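You operate a simulated robot arm through the tools that you are given. There is no shell and no other tool. Be economical: measure what you need, move in short steps, check, and stop when the job is done.

You run a simulated two-armed robot. Do the job below in one go: nothing can be reset, and whatever is moved stays where it is left.

JOB
Take the kraft box on the check bench and put it away on the third shelf, aisle half from the bottom. Then take the jog block and leave it on the wrap spot. Then carry the large carton with both arms and set it on the fold table. Then put three of the rollers from the second shelf, bench half from the bottom on the wrapped pack there. Then take the roller block on the stock cart deck and put it away on the booklet shelf. Then take the tape roll and put it on the cart shelf. Do these in the order given. Set down upright: kraft box, jog block.

Only the result counts: the job must be done as asked and must still hold three seconds after the hand-in. Knocking over, shifting, dropping, spilling or breaking anything else fails it. Flat cloth is picked up by pressing the open fingertips on it (5 to 10 N) and closing them slowly along it; thin cloth reads only 2 to 8 mm in the jaws.

ROBOT AND FRAMES
Two 7-joint arms with two-finger parallel grippers on one trunk, on a base that drives. Base frame: it is fixed to the floor where the robot stands at the start and does not move with it; the origin is under the middle of the robot, x ahead of it, y to its left, z up; the surface under the hand at the start is at about z = 860. Units: mm, degrees, N and s.
The left shoulder is at the start at [70, 134, 1151], the right one opposite. With the tool pointing down near the work surface each hand reaches from about 180 to 640 mm from the robot's upright axis, wherever it stands, measured 20 degrees to its own side. Places, roughly: booklet shelf [7900, -300, 200]; cart shelf [1100, 2700, 200]; fold table [2000, 2300, 900]; jog block (9x4x6 cm) [500, 600, 900]; kraft box [500, 0, 1000]; large carton (38x18x13 cm) [-1100, 700, 900]; roller (4x4x11 cm) [100, 4700, 800]; roller block [1000, 2750, 750]; tape roll (8x7x3 cm) [1300, 2600, 600]; third shelf, aisle half [1000, 4700, 1200]; wrap spot [-1100, 3300, 800]; wrapped pack [-250, 4750, 750]. Payload 1.57 kg a hand.
Tool frame (each hand has its own): the origin (TCP) lies between the finger pads and is the grasp point; the fingertips stand 30 mm ahead of it; z points along the fingers, y is the line along which they close. Largest opening 80 mm; finger width 17, thickness 12; the body of the gripper, 40 by 82 mm, starts 80 mm behind the TCP.
Orientation is told as [roll, pitch, yaw] about the base's x, y, z axes, in that order, counted from this pose: with the fingers straight down and closing along the base's y, the tool's x points along the base's -x, its y along +y and its z along -z.

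CONTROLS
- The arms move only by the tool arm_command. It takes "left_increments", "right_increments" or both (then of equal length, played together; a hand with none holds still); each is a list of rows, each a list of 2 entries, a list of its own where there are three numbers: the shift along the tool's x, y, z in mm, then the turn, a rotation vector about the tool's x, y, z in degrees. In form: [[[x, y, z], [ax, ay, az]], ...]. A call has 1 to 10 rows; each row shifts and turns the commanded pose from where the row before left it, along the tool's axes as they then stand. "left_gripper" and "right_gripper" are, for a hand that has rows, the closure, from 0 (fully open) to 1 (shut), set as the call begins (left out, the last holds). Each row takes 0.2 s and may step no farther than 50 mm and 8.6 degrees from the row before; otherwise, or with a gripper value out of range, the whole call is refused. Where a pose cannot be reached the arm comes as near as it can. A force on the tool above 40 N (or 10 N above the force at the start of the call, whichever is more), or a blocked arm, ends the call early, and 0.2 s more pass. The fingers move at their own pace (about 153 mm/s each) and stop on an object; they squeeze with about 39 N. The grip force told is the motor's: it shows also when the fingers shut on nothing. Time passes only in rows, and 0.2 s behind the last, so rows that do not move let the fingers close. It gives the time, the measured TCP pose, the force on the tool (base axes), the opening and the grip force at its end, in the units of the frame above (readings bear some noise), with the torque about the TCP (base axes, N m) and any sound that the robot's microphone picked up.
- Cameras (640 x 400 px; columns grow to the right, rows downward): "scene" is now at [129.4, 27.3, 1366.8]; the picture's right is [0.32, -0.95, 0.00], its down [-0.66, -0.22, -0.72] and it looks along [0.68, 0.23, -0.69] (base axes); focal length 253 px, centre (320, 200). "left" rides on the left gripper at [72, 7, -122] in its tool frame; the picture's right is [-0.09, 1.00, 0.00], its down [-0.84, -0.08, -0.54] and it looks along [-0.54, -0.05, 0.84] (tool axes); focal length 238 px, centre (320, 200). "right" rides on the right gripper at [72, -7, -122] in its tool frame; the picture's right is [0.09, 1.00, 0.00], its down [-0.84, 0.08, -0.54] and it looks along [-0.54, 0.05, 0.84] (tool axes); focal length 238 px, centre (320, 200). There is no depth. A picture from a camera that has moved, and an enlarged one, comes with that camera's place and axes in the base frame and with its lens.
- snapshot(camera): a new picture of that camera. The clock stands still meanwhile.
- move_column(by): slides the trunk up (or, below 0, down) by that many mm; the arms and the scene camera ride with it, the base frame stays. It gives what a move gives, with no picture.
- base_move(legs): drives the robot by 1 to 6 legs, each [ahead, left, turn to the left] in mm, mm and degrees, along the robot's own axes; the way and the turn of a leg run together, so that a leg with both is an arc; at most 1500 mm and 180 degrees a leg. The arms and the cameras ride along, it lands a little off, and it stops where it bumps. It gives what a move gives.
- turn_head(pan, tilt): turns the head with the scene camera to pan (to the left, within 86 degrees either way) and tilt (down, from -29 to 69), counted from straight ahead of the robot. It gives what a move gives.
- enlarge(camera, box): a new picture of the part [left, top, right, bottom] of that camera's present view, enlarged. The clock stands still meanwhile.
- close_job(): hands the job in; it is judged then, once.

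Go step by step. Nothing tells you exact positions but the pictures and the camera data: compare them with the known pose of the tool, close in by small moves and look again before you grip or let go. The budget is 217 turns and 212 pictures, counting those below and the enlarged ones. Unless the task says otherwise, let go and move clear before handing in, and close with one line.

The tools are called after "Call:" as a command line: name --argument value ..., lists and objects as JSON in quotes. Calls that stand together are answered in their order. arm_command: Moves the arms, as the interface text tells. Its arguments: {"type":"object","properties":{"left_increments":{"type":"array","items":{"type":"array"}},"left_gripper":{"type":"number"},"right_increments":{"type":"array","items":{"type":"array"}},"right_gripper":{"type":"number"}},"required":[]} The other tools are called the same way: move_column (by) slides the trunk up or down; base_move (legs) drives the base; turn_head (pan, tilt) turns the head that bears the scene camera; snapshot (camera) takes a picture; enlarge (camera, box) takes an enlarged picture of a part of a camera's view; close_job () hands the job in.

At the start:

```text
time_s: 0.0
left_ee_pos: [328.8, 426.7, 1139.3]
left_ee_rot: [0.1, 0.1, 0.0]
left_ft_force: [0.2, -0.2, 0.1]
left_torque: [0.0, 0.01, -0.02]
left_gripper_width: 80.2
left_grasp_force: 0.0
right_ee_pos: [442.6, -8.4, 1122.0]
right_ee_rot: [0.0, 0.0, 0.0]
right_ft_force: [-0.4, -0.5, 0.3]
right_torque: [-0.03, -0.02, -0.02]
right_gripper_width: 79.8
right_grasp_force: 0.1
trunk travel left (down, up): [-725.0, 215.0]
robot x, y, heading: [1.1, 1.6, 0.1]
head pan, tilt: [18.8, 43.9]
```

scene: 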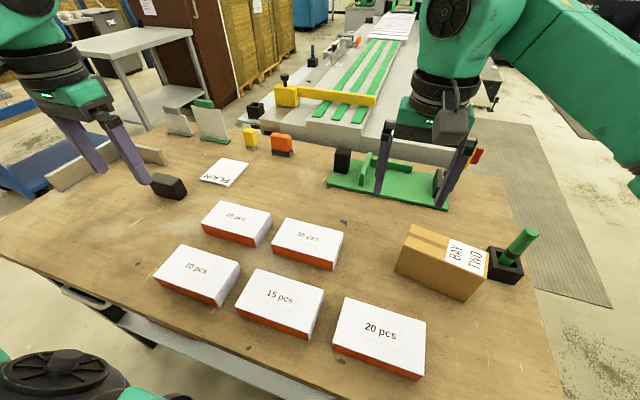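
right: 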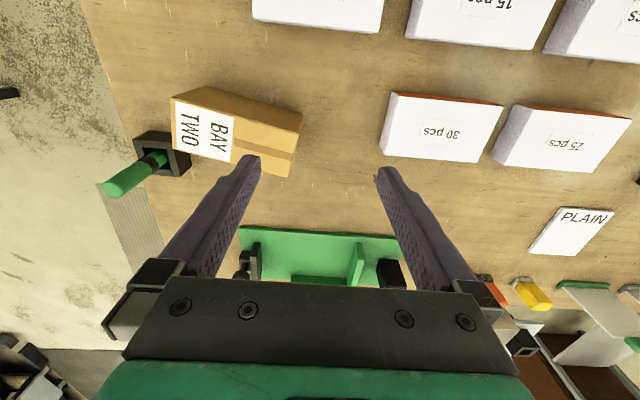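
left: 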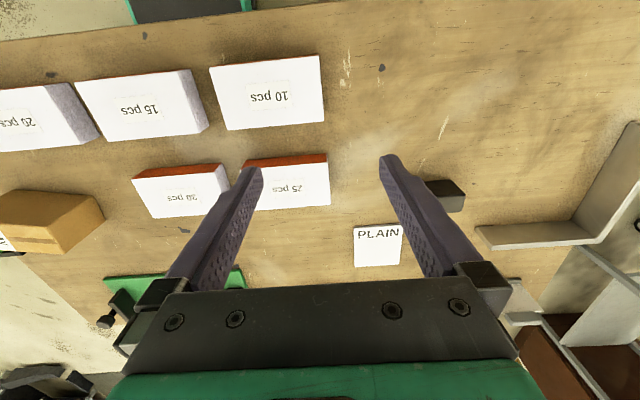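

The kraft box (labelled BAY TWO) sits right of centre on the bench, and the black jog block stands near the left hand. I'll enlarge both views to measure the box.

Call:
enlarge --camera "scene" --box '[370, 200, 550, 320]'

Call:
enlarge --camera "right" --box '[90, 60, 330, 210]'

```text
3.33 times, centred on (460, 260) of scene
camera zoom: at [129.4, 27.3, 1366.8], right [0.32, -0.95, 0.0], down [-0.66, -0.22, -0.72], along [0.68, 0.23, -0.69], focal length 844 px, centre (-147, 0)
```

zoom: 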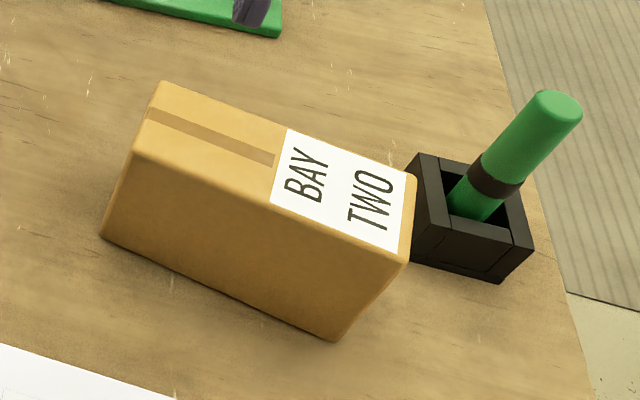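

```text
2.67 times, centred on (210, 135) of right
camera zoom: at [370.5, -14.9, 1243.1], right [-0.09, 1.0, 0.0], down [0.84, 0.08, 0.54], along [0.54, 0.05, -0.84], focal length 636 px, centre (613, 373)
```

zoom: 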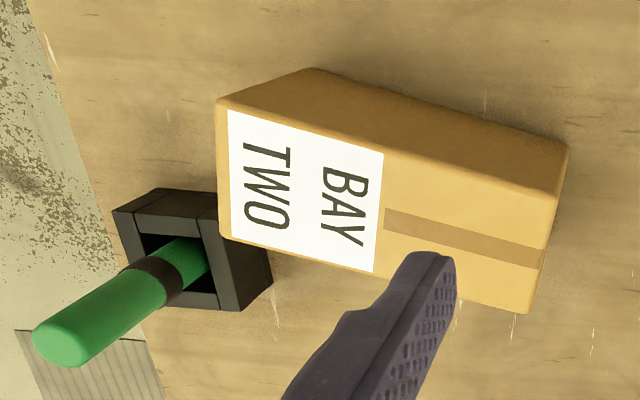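

The box measures about 144x63x102 mm with its centre near (477, -111) on a bench at z≈860. Before picking it I'll look around to learn the layout and how the shelf can be reached.

Call:
turn_head --pan 80 --tilt 10

Call:
snapshot --camera "scene"

Call:
turn_head --pan 40 --tilt 10

Call:
snapshot --camera "scene"

```text
time_s: 1.3
left_ee_pos: [329.7, 428.0, 1139.4]
left_ee_rot: [0.1, 0.0, 0.1]
left_ft_force: [-0.7, 0.2, -0.6]
left_torque: [0.01, 0.01, -0.02]
left_gripper_width: 79.8
left_grasp_force: 0.0
right_ee_pos: [443.5, -8.3, 1122.5]
right_ee_rot: [0.0, 0.0, 0.0]
right_ft_force: [0.2, -0.3, 0.2]
right_torque: [0.02, 0.01, -0.03]
right_gripper_width: 79.8
right_grasp_force: 0.1
trunk travel left (down, up): [-725.0, 215.0]
robot x, y, heading: [1.2, -2.7, -0.1]
head pan, tilt: [80.0, 10.0]
```

```text
206 pictures are left
camera scene: at [67.8, 92.4, 1420.1], right [0.98, -0.17, 0.0], down [-0.03, -0.17, -0.98], along [0.17, 0.97, -0.17], focal length 253 px, centre (320, 200)
```

scene: 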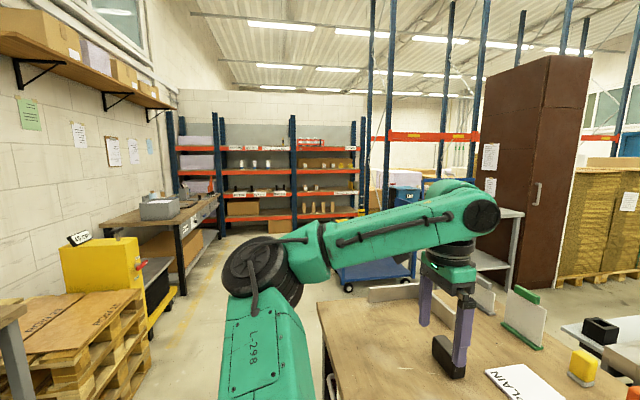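

```text
time_s: 2.4
left_ee_pos: [329.2, 428.6, 1138.6]
left_ee_rot: [0.1, -0.1, 0.0]
left_ft_force: [0.3, -0.4, -0.4]
left_torque: [0.04, 0.03, -0.03]
left_gripper_width: 80.0
left_grasp_force: 0.1
right_ee_pos: [443.9, -8.3, 1122.3]
right_ee_rot: [0.0, 0.0, 0.0]
right_ft_force: [0.3, -0.1, -0.2]
right_torque: [-0.03, 0.01, -0.02]
right_gripper_width: 80.0
right_grasp_force: 0.0
trunk travel left (down, up): [-725.0, 215.0]
robot x, y, heading: [2.5, -1.8, -0.0]
head pan, tilt: [40.0, 10.0]
```

```text
205 pictures are left
camera scene: at [122.6, 60.7, 1420.1], right [0.64, -0.77, 0.0], down [-0.13, -0.11, -0.98], along [0.75, 0.63, -0.17], focal length 253 px, centre (320, 200)
```

scene: 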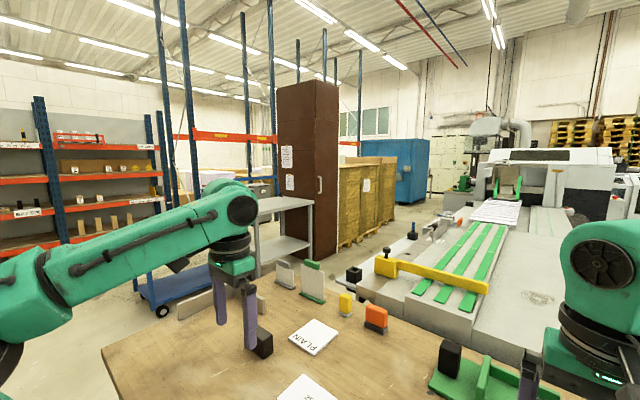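

The rack stands about 4.7 m to the left. I'll turn back and enlarge it.

Call:
turn_head --pan 80 --tilt 10

Call:
enlarge --camera "scene" --box '[170, 100, 400, 244]'

Call:
enlarge --camera "scene" --box '[290, 120, 370, 220]'

Call:
enlarge --camera "scene" --box '[215, 120, 300, 240]'

```text
time_s: 3.5
left_ee_pos: [329.3, 428.1, 1139.1]
left_ee_rot: [0.1, -0.1, 0.1]
left_ft_force: [1.1, -0.9, 0.6]
left_torque: [0.01, -0.04, 0.0]
left_gripper_width: 79.7
left_grasp_force: 0.0
right_ee_pos: [443.2, -9.4, 1123.8]
right_ee_rot: [0.0, -0.1, 0.1]
right_ft_force: [-0.2, -0.8, -0.3]
right_torque: [-0.02, -0.01, 0.01]
right_gripper_width: 80.1
right_grasp_force: 0.1
trunk travel left (down, up): [-725.0, 215.0]
robot x, y, heading: [-2.4, -0.3, 0.1]
head pan, tilt: [80.0, 10.0]
```

```text
2.78 times, centred on (285, 172) of scene
camera zoom: at [67.8, 92.3, 1420.1], right [0.98, -0.17, 0.0], down [-0.03, -0.17, -0.98], along [0.17, 0.97, -0.17], focal length 703 px, centre (417, 278)
```

zoom: 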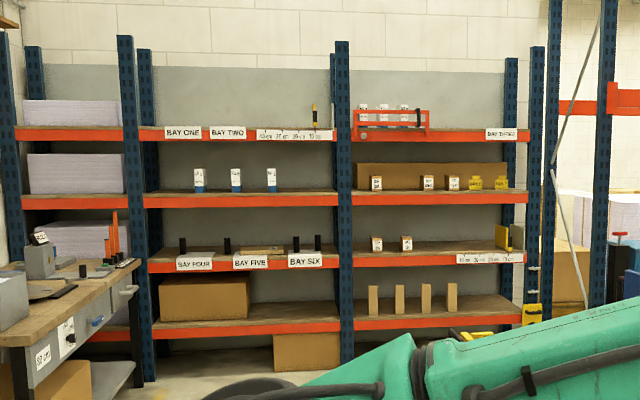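

```text
4.00 times, centred on (330, 170) of scene
camera zoom: at [67.8, 92.3, 1420.1], right [0.98, -0.17, 0.0], down [-0.03, -0.17, -0.98], along [0.17, 0.97, -0.17], focal length 1012 px, centre (280, 320)
```

zoom: 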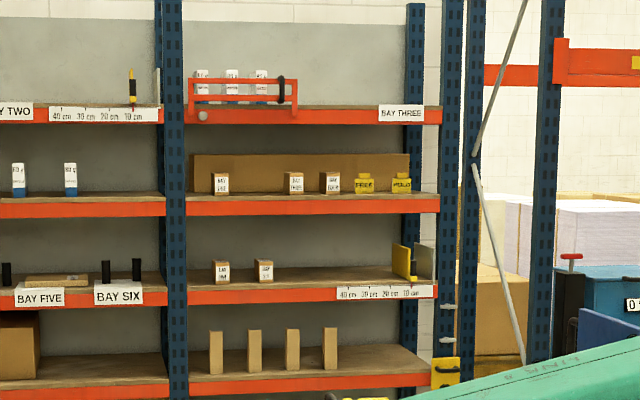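

```text
3.33 times, centred on (258, 180) of scene
camera zoom: at [67.8, 92.3, 1420.1], right [0.98, -0.17, 0.0], down [-0.03, -0.17, -0.98], along [0.17, 0.97, -0.17], focal length 844 px, centre (528, 267)
```

zoom: 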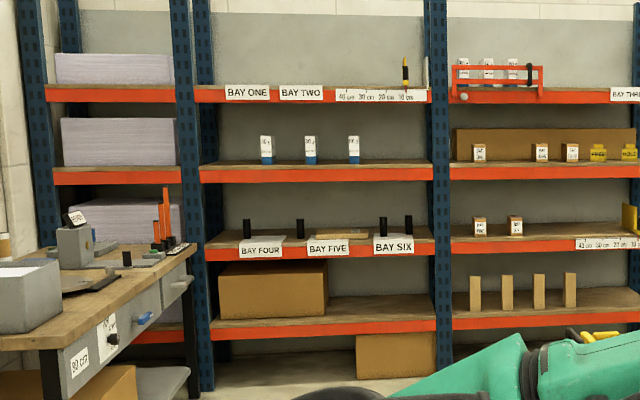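

Right hand hangs over the box, so I move it away to the right while the left hand comes in. The plan is to grip the box with the left hand at a 45° slant, from its left end, so it can later go into the shelf under the beam above.

Call:
arm_command --left_increments '[[[-14, -25, -4], [0, 0, 0]], [[-14, -25, -4], [0, 0, 0]], [[-14, -25, -4], [0, 0, 0]], [[-14, -25, -4], [0, 0, 0]], [[-14, -25, -4], [0, 0, 0]], [[-14, -25, -4], [0, 0, 0]], [[-14, -25, -4], [0, 0, 0]], [[-14, -25, -4], [0, 0, 0]]]' --right_increments '[[[18, -43, -3], [0, 0, 0]], [[18, -43, -3], [0, 0, 0]], [[18, -43, -3], [0, 0, 0]], [[18, -43, -3], [0, 0, 0]], [[18, -43, -3], [0, 0, 0]], [[18, -43, -3], [0, 0, 0]], [[18, -43, -3], [0, 0, 0]], [[18, -43, -3], [0, 0, 0]]]' --left_gripper 0

Call:
arm_command --left_increments '[[[0, 0, 0], [0, 0, 8.33]], [[0, 0, 0], [0, 0, 8.33]], [[0, 0, 0], [0, 0, 8.33]], [[0, 0, 0], [0, 0, 8.33]], [[0, 0, 0], [0, 0, 8.33]], [[0, 0, 0], [0, 0, 8.33]], [[0, 0, 0], [0, 0, 8.33]], [[0, 0, 0], [0, 0, 8.33]], [[0, 0, 0], [0, 0, 8.33]], [[0, 0, 0], [0, 0, 8.33]]]'

Call:
turn_head --pan 0 --tilt 44

Call:
snapshot --camera "scene"

```text
time_s: 5.2
left_ee_pos: [442.5, 225.2, 1170.4]
left_ee_rot: [0.1, 0.2, 0.0]
left_ft_force: [-0.1, -0.6, -1.0]
left_torque: [0.03, 0.0, -0.01]
left_gripper_width: 80.1
left_grasp_force: 0.1
right_ee_pos: [341.2, -335.9, 1136.1]
right_ee_rot: [0.2, 0.0, 0.1]
right_ft_force: [0.9, 0.0, 0.1]
right_torque: [0.03, 0.02, -0.02]
right_gripper_width: 79.9
right_grasp_force: 0.1
right hand out of reach, approached as far as the arm can: row 7, 8
trunk travel left (down, up): [-725.0, 215.0]
robot x, y, heading: [1.2, 0.4, -0.0]
head pan, tilt: [80.0, 10.0]
```

```text
time_s: 7.5
left_ee_pos: [441.6, 226.6, 1171.4]
left_ee_rot: [0.0, 0.1, -83.4]
left_ft_force: [0.2, 0.0, 0.8]
left_torque: [-0.02, 0.04, -0.01]
left_gripper_width: 80.2
left_grasp_force: 0.1
right_ee_pos: [339.2, -334.9, 1135.5]
right_ee_rot: [0.0, 0.0, 0.0]
right_ft_force: [0.9, 0.0, -0.4]
right_torque: [-0.02, -0.01, -0.01]
right_gripper_width: 79.8
right_grasp_force: 0.0
trunk travel left (down, up): [-725.0, 215.0]
robot x, y, heading: [-0.6, -2.0, -0.1]
head pan, tilt: [80.0, 10.0]
```

```text
time_s: 9.0
left_ee_pos: [440.9, 227.4, 1172.0]
left_ee_rot: [0.0, 0.1, -83.4]
left_ft_force: [0.5, 0.0, 0.0]
left_torque: [0.02, 0.01, -0.01]
left_gripper_width: 79.9
left_grasp_force: 0.0
right_ee_pos: [338.3, -334.2, 1136.8]
right_ee_rot: [0.0, 0.0, 0.0]
right_ft_force: [0.1, -0.6, -0.1]
right_torque: [0.01, -0.02, 0.01]
right_gripper_width: 80.2
right_grasp_force: 0.1
trunk travel left (down, up): [-725.0, 215.0]
robot x, y, heading: [-0.2, -0.9, -0.3]
head pan, tilt: [0.0, 44.0]
```

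```text
201 pictures are left
camera scene: at [133.6, 0.7, 1366.6], right [0.0, -1.0, 0.0], down [-0.69, 0.0, -0.72], along [0.72, 0.0, -0.69], focal length 253 px, centre (320, 200)
```

scene: 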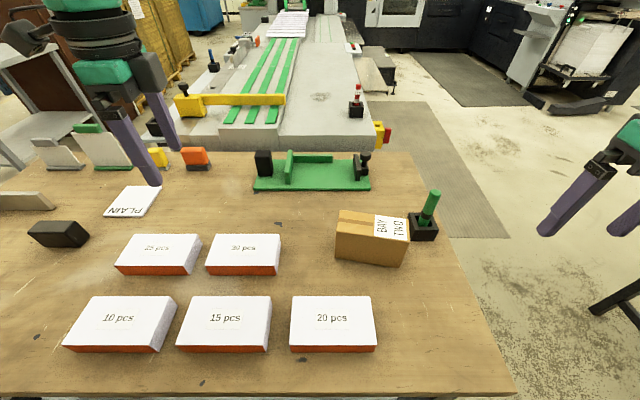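

The yaw works. Now I finish the yaw to -100° and tilt the fingers 45°.

Call:
arm_command --left_increments '[[[0, 0, 0], [0, 0, 8.3]], [[0, 0, 0], [0, 0, 8.3]], [[0, 0, 0], [0, -7.5, 0]], [[0, 0, 0], [0, -7.5, 0]], [[0, 0, 0], [0, -7.5, 0]], [[0, 0, 0], [0, -7.5, 0]], [[0, 0, 0], [0, -7.5, 0]], [[0, 0, 0], [0, -7.5, 0]]]'

Call:
snapshot --camera "scene"

Call:
snapshot --camera "left"

```text
time_s: 10.8
left_ee_pos: [441.5, 226.8, 1169.9]
left_ee_rot: [0.0, -45.2, -99.9]
left_ft_force: [0.9, -0.6, 0.1]
left_torque: [-0.03, -0.01, 0.0]
left_gripper_width: 80.0
left_grasp_force: 0.0
right_ee_pos: [338.2, -333.6, 1136.4]
right_ee_rot: [-0.1, 0.1, 0.0]
right_ft_force: [-0.4, 0.2, 0.3]
right_torque: [0.01, 0.03, 0.02]
right_gripper_width: 80.0
right_grasp_force: 0.1
trunk travel left (down, up): [-725.0, 215.0]
robot x, y, heading: [-1.1, -0.9, -0.0]
head pan, tilt: [0.0, 44.0]
```

```text
200 pictures are left
camera scene: at [133.9, 1.6, 1366.6], right [0.0, -1.0, 0.0], down [-0.69, 0.0, -0.72], along [0.72, 0.0, -0.69], focal length 253 px, centre (320, 200)
```

scene: 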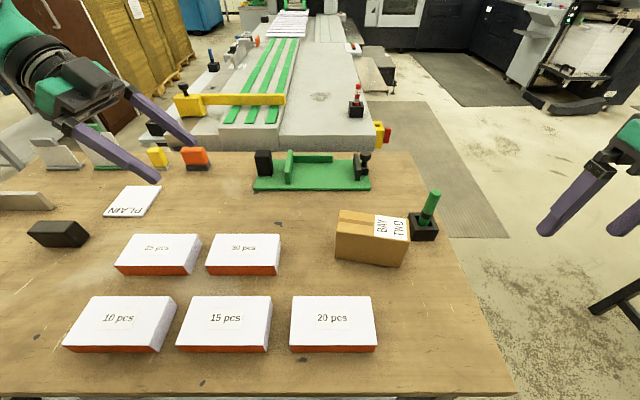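

```text
199 pictures are left
camera left: at [471.0, 363.0, 1205.9], right [0.97, -0.24, 0.07], down [-0.11, -0.19, 0.98], along [-0.22, -0.95, -0.21], focal length 238 px, centre (320, 200)
```

left: 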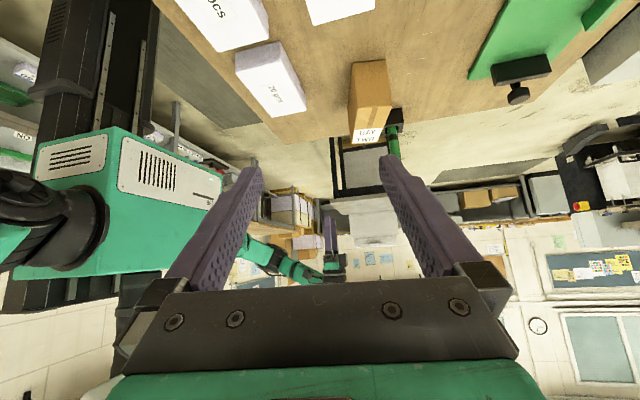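

The tilt is good. I move to a pre-grasp point 140 mm back from the box along the finger line.

Call:
arm_command --left_increments '[[[-8.4, 15.6, 45.2], [0, 0, 0]], [[-8.4, 15.6, 45.2], [0, 0, 0]], [[-8.4, 15.6, 45.2], [0, 0, 0]], [[-8.4, 15.6, 45.2], [0, 0, 0]], [[-8.4, 15.6, 45.2], [0, 0, 0]], [[-8.4, 15.6, 45.2], [0, 0, 0]]]'

Call:
snapshot --camera "scene"

Call:
snapshot --camera "left"

```text
time_s: 12.2
left_ee_pos: [486.5, -4.6, 1018.0]
left_ee_rot: [0.1, -44.9, -99.9]
left_ft_force: [0.3, -0.1, -0.1]
left_torque: [0.03, 0.02, 0.0]
left_gripper_width: 80.0
left_grasp_force: 0.1
left hand out of reach, approached as far as the arm can: row 6
right_ee_pos: [338.4, -335.3, 1135.4]
right_ee_rot: [0.2, 0.1, -0.1]
right_ft_force: [-0.7, -1.0, 0.3]
right_torque: [-0.04, -0.02, -0.03]
right_gripper_width: 80.1
right_grasp_force: 0.0
trunk travel left (down, up): [-725.0, 215.0]
robot x, y, heading: [-3.8, 2.6, -0.1]
head pan, tilt: [0.0, 44.0]
```

```text
198 pictures are left
camera scene: at [134.0, -0.9, 1366.6], right [0.0, -1.0, 0.0], down [-0.69, 0.0, -0.72], along [0.72, 0.0, -0.69], focal length 253 px, centre (320, 200)
```

scene: 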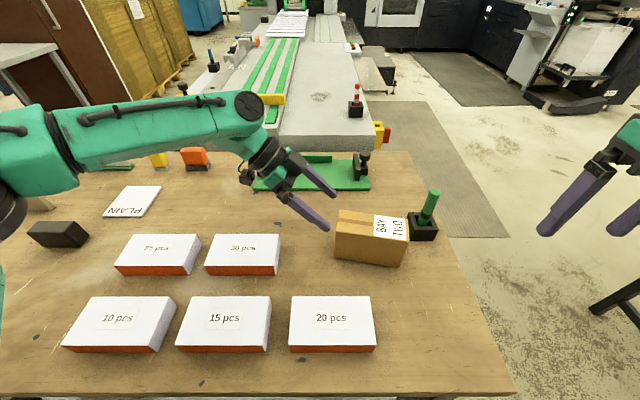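

```text
197 pictures are left
camera left: at [514.4, 129.5, 1052.6], right [0.97, -0.23, 0.07], down [-0.11, -0.19, 0.97], along [-0.22, -0.95, -0.21], focal length 238 px, centre (320, 200)
```

left: 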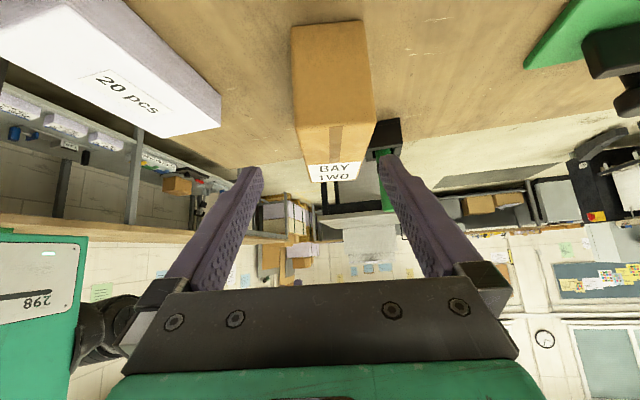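

The left hand is at the edge of its reach. I back the hand off and shift the base 220 mm to the right.

Call:
arm_command --left_increments '[[[0, 0, -45], [0, 0, 0]], [[0, 0, -45], [0, 0, 0]], [[0, 0, -45], [0, 0, 0]], [[0, 0, -45], [0, 0, 0]], [[0, 0, -45], [0, 0, 0]]]'

Call:
base_move --legs '[[0, -220, 0]]'

Call:
snapshot --camera "scene"

```text
time_s: 13.4
left_ee_pos: [511.0, 154.0, 1175.5]
left_ee_rot: [0.0, -45.1, -100.0]
left_ft_force: [-0.2, -0.2, 0.5]
left_torque: [-0.02, -0.01, -0.01]
left_gripper_width: 80.0
left_grasp_force: 0.0
right_ee_pos: [337.9, -334.4, 1136.2]
right_ee_rot: [0.0, 0.1, 0.0]
right_ft_force: [-0.8, -0.1, 0.0]
right_torque: [0.03, -0.03, -0.01]
right_gripper_width: 80.0
right_grasp_force: 0.0
trunk travel left (down, up): [-725.0, 215.0]
robot x, y, heading: [0.5, -1.1, -0.1]
head pan, tilt: [0.0, 44.0]
```

```text
time_s: 15.1
left_ee_pos: [510.9, -61.4, 1175.0]
left_ee_rot: [0.0, -44.9, -99.8]
left_ft_force: [-0.8, -0.8, 0.0]
left_torque: [0.04, 0.0, 0.01]
left_gripper_width: 79.9
left_grasp_force: 0.0
right_ee_pos: [339.2, -549.2, 1137.5]
right_ee_rot: [-0.2, 0.0, 0.1]
right_ft_force: [0.0, 0.0, -1.2]
right_torque: [-0.04, -0.01, 0.0]
right_gripper_width: 80.2
right_grasp_force: 0.0
trunk travel left (down, up): [-725.0, 215.0]
robot x, y, heading: [-2.3, -216.1, 0.1]
head pan, tilt: [0.0, 44.0]
```

```text
196 pictures are left
camera scene: at [133.8, -214.7, 1366.6], right [0.0, -1.0, 0.0], down [-0.69, 0.0, -0.72], along [0.72, 0.0, -0.69], focal length 253 px, centre (320, 200)
```

scene: 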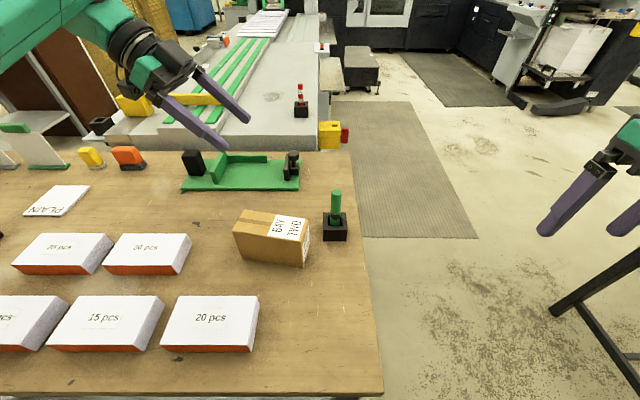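

Measuring the box once more from this viewpoint.

Call:
enlarge --camera "scene" --box '[200, 170, 360, 270]'

```text
4.00 times, centred on (280, 220) of scene
camera zoom: at [133.8, -214.7, 1366.6], right [0.0, -1.0, 0.0], down [-0.69, 0.0, -0.72], along [0.72, 0.0, -0.69], focal length 1012 px, centre (480, 120)
```

zoom: 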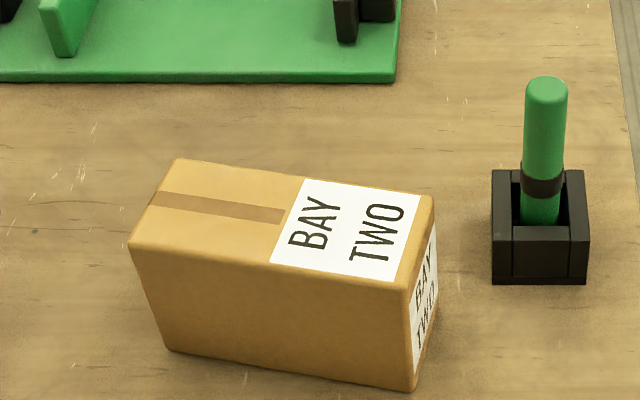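

Call:
arm_command --left_increments '[[[36, -5.5, 20.8], [0, 0, 0]], [[36, -5.5, 20.8], [0, 0, 0]], [[36, -5.5, 20.8], [0, 0, 0]], [[36, -5.5, 20.8], [0, 0, 0]], [[0, 0, 0], [0, 0, 0]]]'

Call:
snapshot --camera "left"

```text
time_s: 16.3
left_ee_pos: [494.2, -13.5, 1015.3]
left_ee_rot: [0.0, -44.9, -99.8]
left_ft_force: [-0.5, 0.0, 0.3]
left_torque: [0.01, 0.01, 0.04]
left_gripper_width: 80.1
left_grasp_force: 0.0
right_ee_pos: [340.1, -550.2, 1136.1]
right_ee_rot: [0.0, 0.0, 0.0]
right_ft_force: [-0.1, 0.0, -0.8]
right_torque: [0.03, 0.01, -0.02]
right_gripper_width: 79.9
right_grasp_force: 0.0
trunk travel left (down, up): [-725.0, 215.0]
robot x, y, heading: [1.7, -216.4, 0.2]
head pan, tilt: [0.0, 44.0]
```

```text
194 pictures are left
camera left: at [523.8, 120.7, 1050.5], right [0.97, -0.23, 0.07], down [-0.11, -0.19, 0.97], along [-0.22, -0.95, -0.21], focal length 238 px, centre (320, 200)
```

left: 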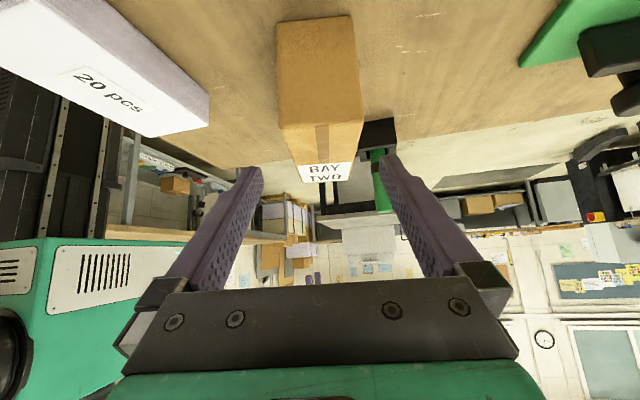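

Aligned; the remaining correction is 2.8 mm sideways. I advance partway and check.

Call:
arm_command --left_increments '[[[0, 2.8, 20], [0, 0, 0]], [[0, 0, 25], [0, 0, 0]], [[0, 0, 25], [0, 0, 0]], [[0, 0, 0], [0, 0, 0]]]'

Call:
enlarge --camera "scene" --box '[200, 130, 360, 270]'

Call:
snapshot --camera "left"

```text
time_s: 17.3
left_ee_pos: [490.5, -64.9, 965.7]
left_ee_rot: [0.0, -44.9, -99.7]
left_ft_force: [-0.9, 0.2, -1.1]
left_torque: [0.0, -0.03, 0.02]
left_gripper_width: 80.0
left_grasp_force: 0.0
right_ee_pos: [339.7, -550.6, 1137.9]
right_ee_rot: [-0.1, 0.0, 0.1]
right_ft_force: [-0.3, 0.1, 0.4]
right_torque: [-0.01, -0.01, 0.04]
right_gripper_width: 79.8
right_grasp_force: 0.1
trunk travel left (down, up): [-725.0, 215.0]
robot x, y, heading: [0.6, -216.3, 0.2]
head pan, tilt: [0.0, 44.0]
```

```text
2.86 times, centred on (280, 200) of scene
camera zoom: at [133.7, -216.1, 1366.6], right [0.0, -1.0, 0.0], down [-0.69, 0.0, -0.72], along [0.72, 0.0, -0.69], focal length 723 px, centre (434, 200)
```

zoom: 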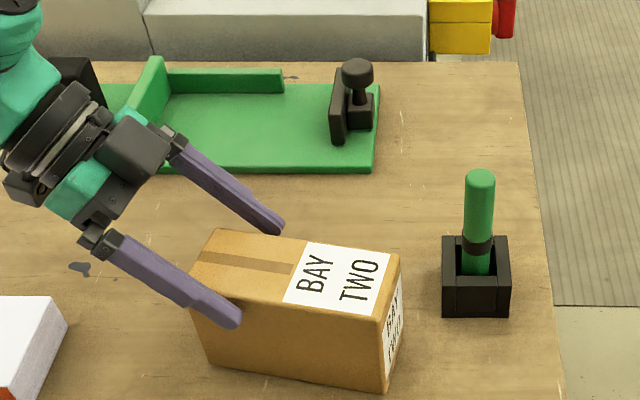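

```text
192 pictures are left
camera left: at [520.0, 70.9, 1001.3], right [0.97, -0.23, 0.07], down [-0.11, -0.19, 0.97], along [-0.22, -0.95, -0.21], focal length 238 px, centre (320, 200)
```

left: 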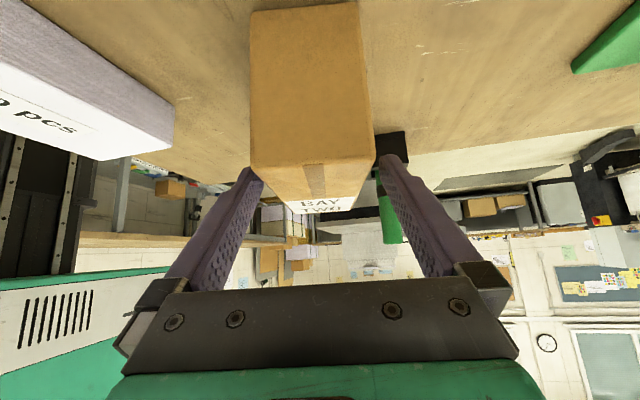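

Call:
arm_command --left_increments '[[[0, -2.5, 20], [0, 0, 0]], [[0, 0, 25], [0, 0, 0]], [[0, 0, 25], [0, 0, 0]], [[0, 0, 0], [0, 0, 0]]]'

Call:
enlarge --camera "scene" --box '[200, 130, 360, 270]'

```text
time_s: 18.3
left_ee_pos: [479.4, -112.3, 916.7]
left_ee_rot: [0.3, -44.9, -99.9]
left_ft_force: [1.0, -0.2, 3.3]
left_torque: [0.2, 0.1, -0.07]
left_gripper_width: 79.8
left_grasp_force: 0.1
right_ee_pos: [339.4, -551.2, 1136.0]
right_ee_rot: [0.0, 0.1, 0.2]
right_ft_force: [-0.4, 0.7, -0.7]
right_torque: [-0.05, 0.0, -0.01]
right_gripper_width: 79.9
right_grasp_force: 0.1
trunk travel left (down, up): [-725.0, 215.0]
robot x, y, heading: [0.2, -215.0, 0.4]
head pan, tilt: [0.0, 44.0]
```

```text
2.86 times, centred on (280, 200) of scene
camera zoom: at [133.5, -216.5, 1366.7], right [0.0, -1.0, 0.0], down [-0.69, 0.0, -0.72], along [0.72, 0.0, -0.69], focal length 723 px, centre (434, 200)
```

zoom: 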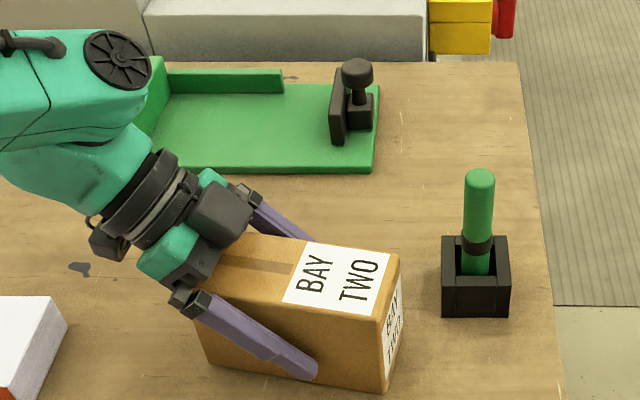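

The palm just touches the box's top edge (3 N). I back off 6 mm along the fingers and close.

Call:
arm_command --left_increments '[[[0, 0, -7], [0, 0, 0]], [[0, 0, 0], [0, 0, 0]]]'

Call:
arm_command --left_increments '[[[0, 0, 0], [0, 0, 0]], [[0, 0, 0], [0, 0, 0]], [[0, 0, 0], [0, 0, 0]]]' --left_gripper 1

Call:
arm_command --left_increments '[[[-3.5, 0, -3.5], [0, 0, 0]], [[-7, 0, -7], [0, 0, 0]], [[-14, 0, -14], [0, 0, 0]], [[0, 0, 0], [0, 0, 0]]]'

Call:
snapshot --camera "scene"

```text
time_s: 18.9
left_ee_pos: [481.3, -108.6, 921.4]
left_ee_rot: [0.0, -44.9, -99.8]
left_ft_force: [-0.3, -0.4, 0.1]
left_torque: [0.03, 0.02, 0.03]
left_gripper_width: 80.0
left_grasp_force: 0.0
right_ee_pos: [339.8, -550.1, 1136.6]
right_ee_rot: [0.0, 0.1, 0.1]
right_ft_force: [-0.1, 0.7, 0.7]
right_torque: [0.01, 0.02, 0.01]
right_gripper_width: 79.9
right_grasp_force: 0.0
trunk travel left (down, up): [-725.0, 215.0]
robot x, y, heading: [-3.4, -217.9, -0.1]
head pan, tilt: [0.0, 44.0]
```

```text
time_s: 19.7
left_ee_pos: [480.5, -108.7, 921.2]
left_ee_rot: [0.0, -45.0, -99.8]
left_ft_force: [-1.7, -1.7, -0.6]
left_torque: [-0.15, 0.25, 0.06]
left_gripper_width: 64.8
left_grasp_force: 38.5
right_ee_pos: [340.4, -550.8, 1136.0]
right_ee_rot: [0.1, -0.1, 0.1]
right_ft_force: [-0.5, -0.5, -0.3]
right_torque: [0.03, -0.01, -0.02]
right_gripper_width: 79.8
right_grasp_force: 0.1
trunk travel left (down, up): [-725.0, 215.0]
robot x, y, heading: [-1.2, -219.8, -0.0]
head pan, tilt: [0.0, 44.0]
```

```text
time_s: 20.7
left_ee_pos: [482.0, -107.7, 954.8]
left_ee_rot: [-0.2, -45.1, -99.7]
left_ft_force: [0.1, -0.4, -5.3]
left_torque: [-0.02, -0.03, 0.02]
left_gripper_width: 64.9
left_grasp_force: 38.9
right_ee_pos: [340.3, -551.4, 1136.1]
right_ee_rot: [-0.1, 0.0, 0.2]
right_ft_force: [-0.1, -0.5, -0.1]
right_torque: [0.01, -0.04, 0.02]
right_gripper_width: 80.1
right_grasp_force: 0.1
trunk travel left (down, up): [-725.0, 215.0]
robot x, y, heading: [2.2, -219.6, 0.0]
head pan, tilt: [0.0, 44.0]
```

```text
190 pictures are left
camera scene: at [135.1, -216.3, 1366.4], right [0.0, -1.0, 0.0], down [-0.7, 0.0, -0.72], along [0.72, 0.0, -0.7], focal length 253 px, centre (320, 200)
```

scene: 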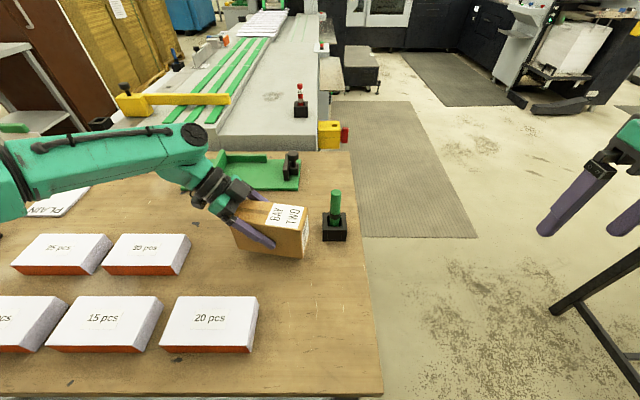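

The box is held, about 0.5 kg. I lift it high, back the base away from the bench and turn left 90°.

Call:
arm_command --left_increments '[[[-28, 0, -28], [0, 0, 0]], [[-28, 0, -28], [0, 0, 0]], [[-28, 0, -28], [0, 0, 0]], [[-28, 0, -28], [0, 0, 0]], [[-28, 0, -28], [0, 0, 0]]]'

Call:
base_move --legs '[[-300, 0, 0], [0, 0, 90]]'

Call:
turn_head --pan 0 --tilt 25

Call:
snapshot --camera "scene"

```text
time_s: 21.9
left_ee_pos: [477.0, -107.9, 1153.7]
left_ee_rot: [-0.1, -44.9, -99.8]
left_ft_force: [-0.5, -0.2, -5.3]
left_torque: [-0.02, 0.01, -0.06]
left_gripper_width: 64.8
left_grasp_force: 38.5
right_ee_pos: [339.0, -551.4, 1136.9]
right_ee_rot: [0.0, 0.0, 0.1]
right_ft_force: [-0.4, -0.1, 0.4]
right_torque: [-0.01, -0.04, 0.0]
right_gripper_width: 80.0
right_grasp_force: 0.0
trunk travel left (down, up): [-725.0, 215.0]
robot x, y, heading: [1.3, -218.2, -0.0]
head pan, tilt: [0.0, 44.0]
```

```text
time_s: 27.7
left_ee_pos: [-411.3, 261.1, 1153.3]
left_ee_rot: [-0.2, -44.9, -9.5]
left_ft_force: [-0.1, 0.0, -6.3]
left_torque: [0.02, 0.03, -0.01]
left_gripper_width: 64.7
left_grasp_force: 38.9
right_ee_pos: [32.2, 123.7, 1137.0]
right_ee_rot: [-0.1, 0.0, 90.4]
right_ft_force: [0.1, -0.1, -0.2]
right_torque: [-0.01, 0.0, -0.02]
right_gripper_width: 79.9
right_grasp_force: 0.1
trunk travel left (down, up): [-725.0, 215.0]
robot x, y, heading: [-299.2, -216.0, 90.5]
head pan, tilt: [0.0, 44.0]
```

```text
time_s: 28.6
left_ee_pos: [-411.0, 261.9, 1152.7]
left_ee_rot: [-0.2, -44.9, -9.4]
left_ft_force: [-0.7, 1.2, -5.2]
left_torque: [0.04, 0.03, -0.02]
left_gripper_width: 64.9
left_grasp_force: 39.2
right_ee_pos: [32.6, 123.8, 1136.4]
right_ee_rot: [0.0, 0.0, 90.4]
right_ft_force: [0.3, -0.3, 0.0]
right_torque: [0.04, -0.02, -0.03]
right_gripper_width: 80.0
right_grasp_force: 0.0
trunk travel left (down, up): [-725.0, 215.0]
robot x, y, heading: [-296.7, -221.0, 90.3]
head pan, tilt: [0.0, 25.0]
```

```text
189 pictures are left
camera scene: at [-299.5, -73.5, 1395.5], right [1.0, 0.01, 0.0], down [0.0, -0.42, -0.91], along [-0.01, 0.91, -0.42], focal length 253 px, centre (320, 200)
```

scene: 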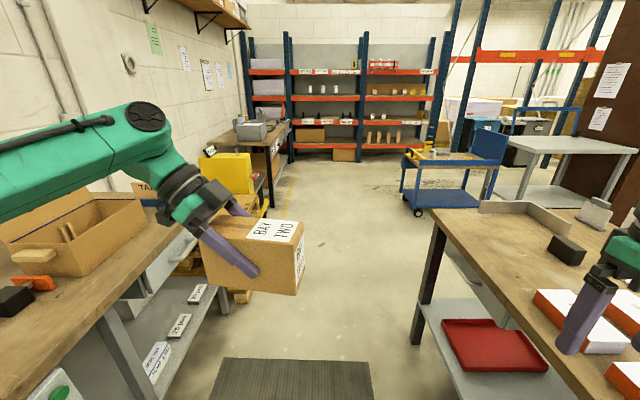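

The aisle ahead is clear. I turn the hand so the fingers point forward while holding the box upright.

Call:
arm_command --left_increments '[[[0, 0, 0], [-5.87, 0, -5.87]], [[0, 0, 0], [-5.87, 0, -5.87]], [[0, 0, 0], [-5.87, 0, -5.87]], [[0, 0, 0], [-5.87, 0, -5.87]], [[0, 0, 0], [-5.87, 0, -5.87]], [[0, 0, 0], [-5.87, 0, -5.87]], [[0, 0, 0], [-5.87, 0, -5.87]], [[0, 0, 0], [-5.87, 0, -5.87]], [[0, 0, 0], [-5.87, 0, -5.87]], [[0, 0, 0], [-5.87, 0, -5.87]]]'

Call:
arm_command --left_increments '[[[0, 0, 0], [-5.87, 0, -5.87]], [[0, 0, 0], [-5.87, 0, -5.87]]]'

Call:
snapshot --camera "scene"

```text
time_s: 30.8
left_ee_pos: [-410.6, 262.0, 1153.2]
left_ee_rot: [0.2, -45.0, 73.4]
left_ft_force: [-0.1, -0.1, -5.7]
left_torque: [-0.07, 0.01, 0.01]
left_gripper_width: 65.0
left_grasp_force: 38.5
right_ee_pos: [32.9, 123.2, 1137.0]
right_ee_rot: [0.0, 0.0, 90.4]
right_ft_force: [0.5, 0.1, 0.0]
right_torque: [0.0, 0.0, 0.0]
right_gripper_width: 79.8
right_grasp_force: 0.1
trunk travel left (down, up): [-725.0, 215.0]
robot x, y, heading: [-301.0, -216.4, 90.8]
head pan, tilt: [0.0, 25.0]
```

```text
time_s: 31.4
left_ee_pos: [-410.4, 261.7, 1154.1]
left_ee_rot: [0.1, -44.9, 90.1]
left_ft_force: [0.0, -0.1, -5.4]
left_torque: [-0.07, 0.05, 0.03]
left_gripper_width: 64.7
left_grasp_force: 39.0
right_ee_pos: [33.9, 123.7, 1135.6]
right_ee_rot: [0.1, -0.1, 90.3]
right_ft_force: [-0.2, 0.9, 0.2]
right_torque: [0.02, 0.02, -0.02]
right_gripper_width: 79.9
right_grasp_force: 0.1
trunk travel left (down, up): [-725.0, 215.0]
robot x, y, heading: [-296.5, -216.4, 90.0]
head pan, tilt: [0.0, 25.0]
```

```text
188 pictures are left
camera scene: at [-297.6, -73.4, 1395.6], right [1.0, 0.01, 0.0], down [0.0, -0.42, -0.91], along [-0.01, 0.91, -0.42], focal length 253 px, centre (320, 200)
```

scene: 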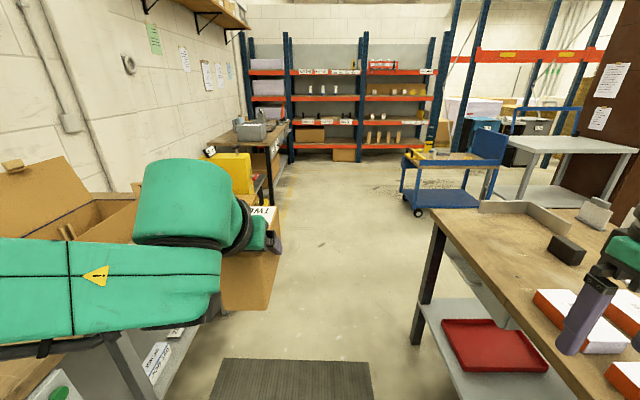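

Path is clear; I shift right a bit for clearance from the left table and drive down the aisle.

Call:
base_move --legs '[[0, -130, 0], [1400, 0, 0], [1300, 0, 0]]'

Call:
turn_head --pan -15 --tilt 20

Call:
snapshot --camera "scene"

Call:
turn_head --pan -75 --tilt 30

Call:
snapshot --camera "scene"

```text
time_s: 45.3
left_ee_pos: [-266.1, 2949.6, 1153.6]
left_ee_rot: [0.1, -45.0, 89.2]
left_ft_force: [-0.7, 0.2, -4.9]
left_torque: [-0.02, 0.01, 0.0]
left_gripper_width: 65.1
left_grasp_force: 39.3
right_ee_pos: [175.7, 2805.5, 1135.3]
right_ee_rot: [0.0, 0.0, 89.5]
right_ft_force: [-0.2, -0.4, 0.4]
right_torque: [0.01, -0.02, 0.01]
right_gripper_width: 80.0
right_grasp_force: 0.0
trunk travel left (down, up): [-725.0, 215.0]
robot x, y, heading: [-160.9, 2471.3, 89.7]
head pan, tilt: [0.0, 25.0]
```

```text
time_s: 46.0
left_ee_pos: [-266.0, 2951.1, 1152.3]
left_ee_rot: [0.1, -44.9, 89.2]
left_ft_force: [0.8, 0.7, -5.8]
left_torque: [-0.01, -0.01, -0.02]
left_gripper_width: 64.8
left_grasp_force: 39.5
right_ee_pos: [175.0, 2805.5, 1137.5]
right_ee_rot: [0.0, 0.0, 89.5]
right_ft_force: [-0.2, 0.3, -0.3]
right_torque: [0.02, 0.0, 0.01]
right_gripper_width: 80.1
right_grasp_force: 0.0
trunk travel left (down, up): [-725.0, 215.0]
robot x, y, heading: [-159.1, 2468.5, 89.5]
head pan, tilt: [-15.0, 20.0]
```

```text
187 pictures are left
camera scene: at [-134.8, 2611.2, 1403.7], right [0.96, -0.27, 0.0], down [-0.09, -0.33, -0.94], along [0.25, 0.91, -0.34], focal length 253 px, centre (320, 200)
```

scene: 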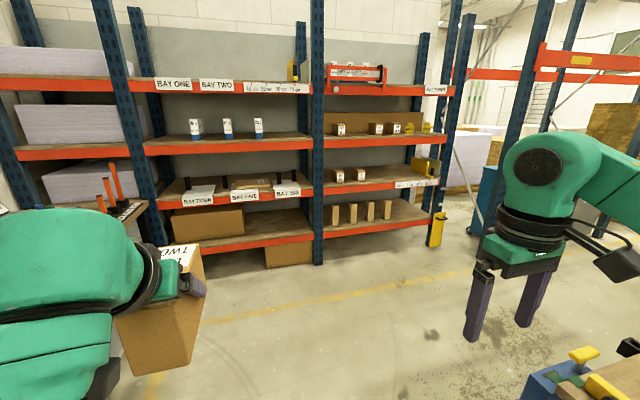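

```text
time_s: 47.4
left_ee_pos: [-265.4, 2950.7, 1153.5]
left_ee_rot: [0.1, -44.9, 89.3]
left_ft_force: [-0.2, 0.0, -5.7]
left_torque: [-0.01, 0.03, -0.02]
left_gripper_width: 65.0
left_grasp_force: 38.3
right_ee_pos: [175.4, 2805.6, 1136.3]
right_ee_rot: [0.0, 0.0, 89.4]
right_ft_force: [-0.4, 0.0, 0.2]
right_torque: [0.01, -0.04, -0.03]
right_gripper_width: 79.8
right_grasp_force: 0.1
trunk travel left (down, up): [-725.0, 215.0]
robot x, y, heading: [-163.1, 2470.0, 89.4]
head pan, tilt: [-75.0, 30.0]
```

```text
186 pictures are left
camera scene: at [-72.0, 2544.0, 1387.7], right [0.25, -0.97, 0.0], down [-0.48, -0.13, -0.87], along [0.84, 0.22, -0.5], focal length 253 px, centre (320, 200)
```

scene: 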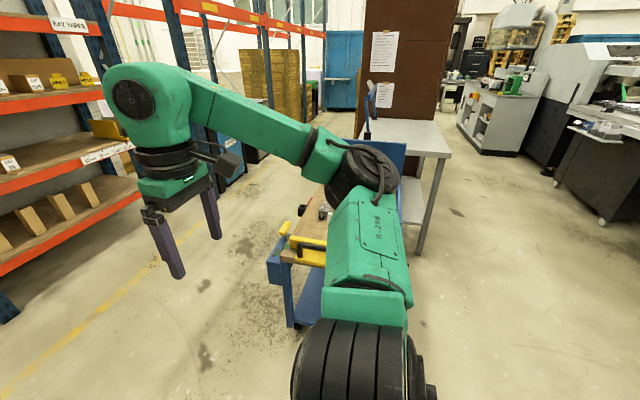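

The rack is close; there is a gap on the third shelf between the first and second small boxes. I drive forward and then right, in front of it.

Call:
base_move --legs '[[1050, 0, 0], [0, -1000, 0.5]]'

Call:
turn_head --pan 0 --tilt 15

Call:
snapshot --camera "scene"

Call:
enlarge --camera "scene" --box '[180, 120, 460, 260]'

```text
time_s: 57.6
left_ee_pos: [741.7, 4003.0, 1152.9]
left_ee_rot: [0.0, -44.9, 89.9]
left_ft_force: [0.4, 0.1, -5.4]
left_torque: [-0.04, -0.01, -0.01]
left_gripper_width: 64.9
left_grasp_force: 39.1
right_ee_pos: [1184.1, 3863.9, 1135.8]
right_ee_rot: [0.0, -0.1, 90.3]
right_ft_force: [-0.3, 1.2, -0.1]
right_torque: [0.02, -0.01, 0.01]
right_gripper_width: 80.1
right_grasp_force: 0.0
trunk travel left (down, up): [-725.0, 215.0]
robot x, y, heading: [851.5, 3525.9, 90.2]
head pan, tilt: [-75.0, 30.0]
```

```text
time_s: 59.1
left_ee_pos: [740.8, 4003.5, 1153.5]
left_ee_rot: [0.1, -44.8, 89.9]
left_ft_force: [0.0, 0.5, -5.7]
left_torque: [0.0, 0.01, -0.06]
left_gripper_width: 64.7
left_grasp_force: 39.9
right_ee_pos: [1185.7, 3863.3, 1135.6]
right_ee_rot: [0.0, 0.0, 90.2]
right_ft_force: [0.5, 0.3, 0.6]
right_torque: [0.0, 0.03, 0.01]
right_gripper_width: 79.9
right_grasp_force: 0.1
trunk travel left (down, up): [-725.0, 215.0]
robot x, y, heading: [851.8, 3523.6, 90.2]
head pan, tilt: [0.0, 15.0]
```

```text
185 pictures are left
camera scene: at [853.1, 3668.8, 1411.8], right [1.0, 0.0, 0.0], down [0.0, -0.26, -0.97], along [0.0, 0.97, -0.26], focal length 253 px, centre (320, 200)
```

scene: 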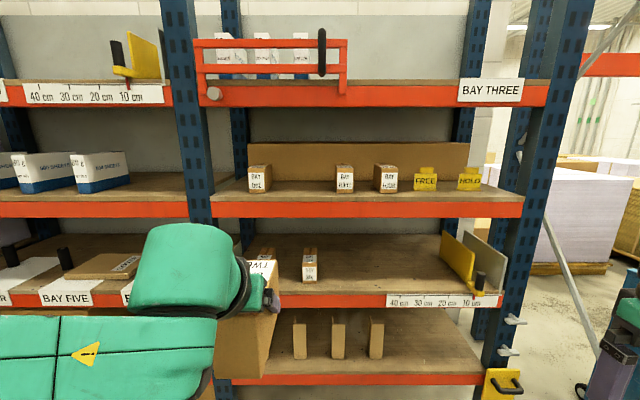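

```text
2.29 times, centred on (320, 190) of scene
camera zoom: at [853.1, 3668.8, 1411.8], right [1.0, 0.0, 0.0], down [0.0, -0.26, -0.97], along [0.0, 0.97, -0.26], focal length 578 px, centre (320, 223)
```

zoom: 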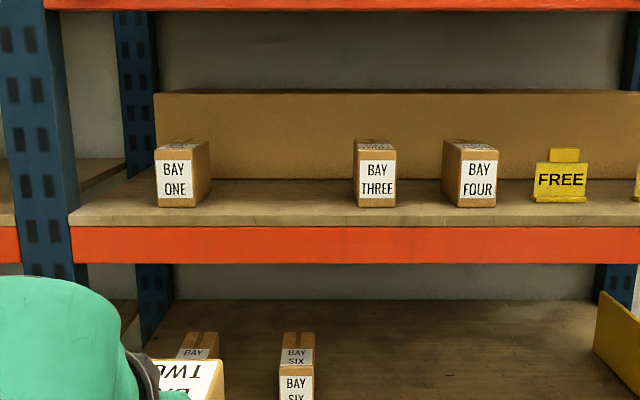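

The shelf holds BAY ONE, a gap, then BAY THREE and FOUR, so BAY TWO belongs in that gap. I raise the trunk, which also gives parallax to measure the shelf.

Call:
move_column --by 180

Call:
enlarge --camera "scene" --box '[180, 170, 460, 310]'

```text
time_s: 61.1
left_ee_pos: [740.6, 4003.1, 1334.2]
left_ee_rot: [0.0, -44.9, 89.9]
left_ft_force: [-0.7, -0.1, -4.9]
left_torque: [-0.01, 0.03, 0.03]
left_gripper_width: 64.8
left_grasp_force: 38.8
right_ee_pos: [1185.8, 3865.2, 1316.6]
right_ee_rot: [0.0, 0.0, 90.2]
right_ft_force: [-0.6, -0.9, -0.4]
right_torque: [0.01, 0.0, 0.02]
right_gripper_width: 79.9
right_grasp_force: 0.0
trunk travel left (down, up): [-905.0, 35.0]
robot x, y, heading: [852.1, 3523.8, 90.2]
head pan, tilt: [0.0, 15.0]
```

```text
2.29 times, centred on (320, 240) of scene
camera zoom: at [853.0, 3669.0, 1591.8], right [1.0, 0.0, 0.0], down [0.0, -0.26, -0.97], along [0.0, 0.97, -0.26], focal length 578 px, centre (320, 109)
```

zoom: 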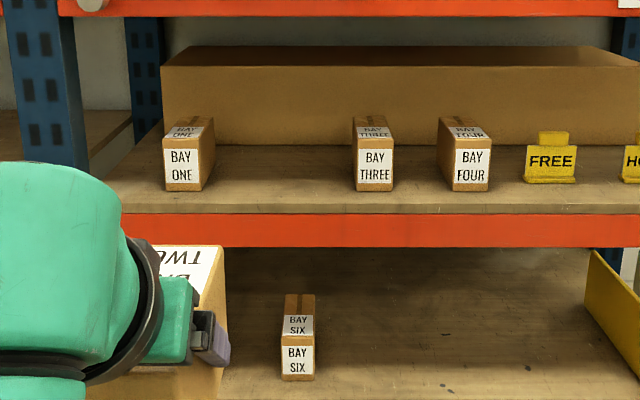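

Shelf top is z≈1182, its front edge y≈4575, and the slot for BAY TWO is centred at x≈781 (boxes sit 171 mm apart). I lower the hand to insertion height and drive closer.

Call:
arm_command --left_increments '[[[16.5, 0, 16.5], [0, 0, 0]], [[16.5, 0, 16.5], [0, 0, 0]], [[16.5, 0, 16.5], [0, 0, 0]]]'

Call:
base_move --legs '[[440, -40, 0]]'

Call:
snapshot --camera "scene"

Call:
snapshot --camera "left"

```text
time_s: 61.9
left_ee_pos: [741.7, 4003.5, 1264.2]
left_ee_rot: [0.0, -44.9, 89.8]
left_ft_force: [-0.8, 0.7, -5.3]
left_torque: [-0.01, 0.01, 0.0]
left_gripper_width: 64.7
left_grasp_force: 38.5
right_ee_pos: [1184.3, 3864.9, 1316.6]
right_ee_rot: [-0.1, 0.1, 90.2]
right_ft_force: [0.0, 0.5, 0.8]
right_torque: [-0.03, -0.04, 0.04]
right_gripper_width: 79.9
right_grasp_force: 0.0
trunk travel left (down, up): [-905.0, 35.0]
robot x, y, heading: [852.6, 3522.6, 90.4]
head pan, tilt: [0.0, 15.0]
```

```text
time_s: 64.5
left_ee_pos: [772.5, 4439.9, 1264.5]
left_ee_rot: [0.0, -45.1, 90.3]
left_ft_force: [-0.2, -0.7, -6.2]
left_torque: [-0.03, 0.0, 0.02]
left_gripper_width: 64.5
left_grasp_force: 39.1
right_ee_pos: [1217.2, 4304.2, 1317.6]
right_ee_rot: [0.0, -0.2, 90.7]
right_ft_force: [0.1, 0.2, 0.4]
right_torque: [0.02, 0.03, -0.01]
right_gripper_width: 80.0
right_grasp_force: 0.0
trunk travel left (down, up): [-905.0, 35.0]
robot x, y, heading: [887.6, 3966.0, 90.6]
head pan, tilt: [0.0, 15.0]
```

```text
182 pictures are left
camera scene: at [887.1, 4106.3, 1592.2], right [1.0, 0.01, 0.0], down [0.0, -0.26, -0.97], along [-0.01, 0.97, -0.26], focal length 253 px, centre (320, 200)
```

scene: 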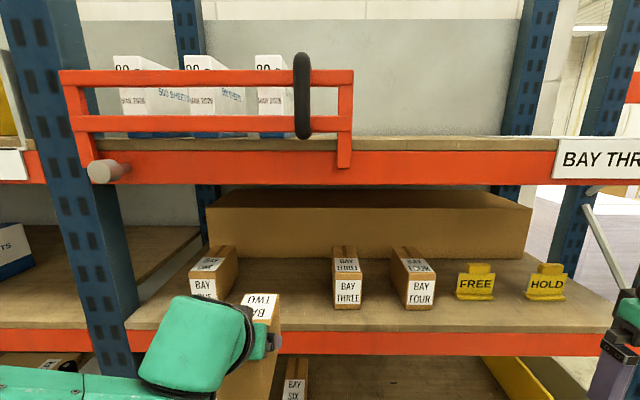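

```text
181 pictures are left
camera left: at [766.5, 4304.3, 1299.8], right [-1.0, 0.06, 0.07], down [0.08, 0.21, 0.97], along [0.04, 0.98, -0.21], focal length 238 px, centre (320, 200)
```

left: 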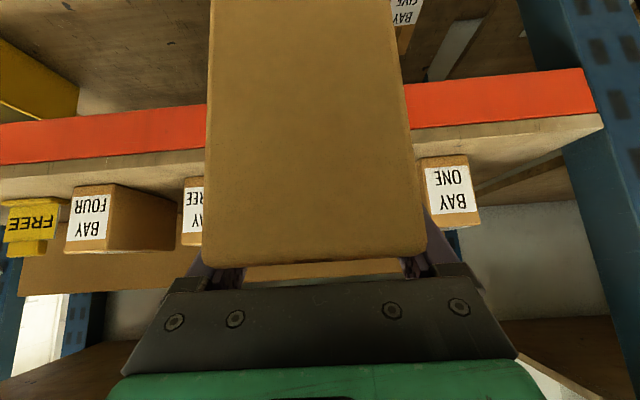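

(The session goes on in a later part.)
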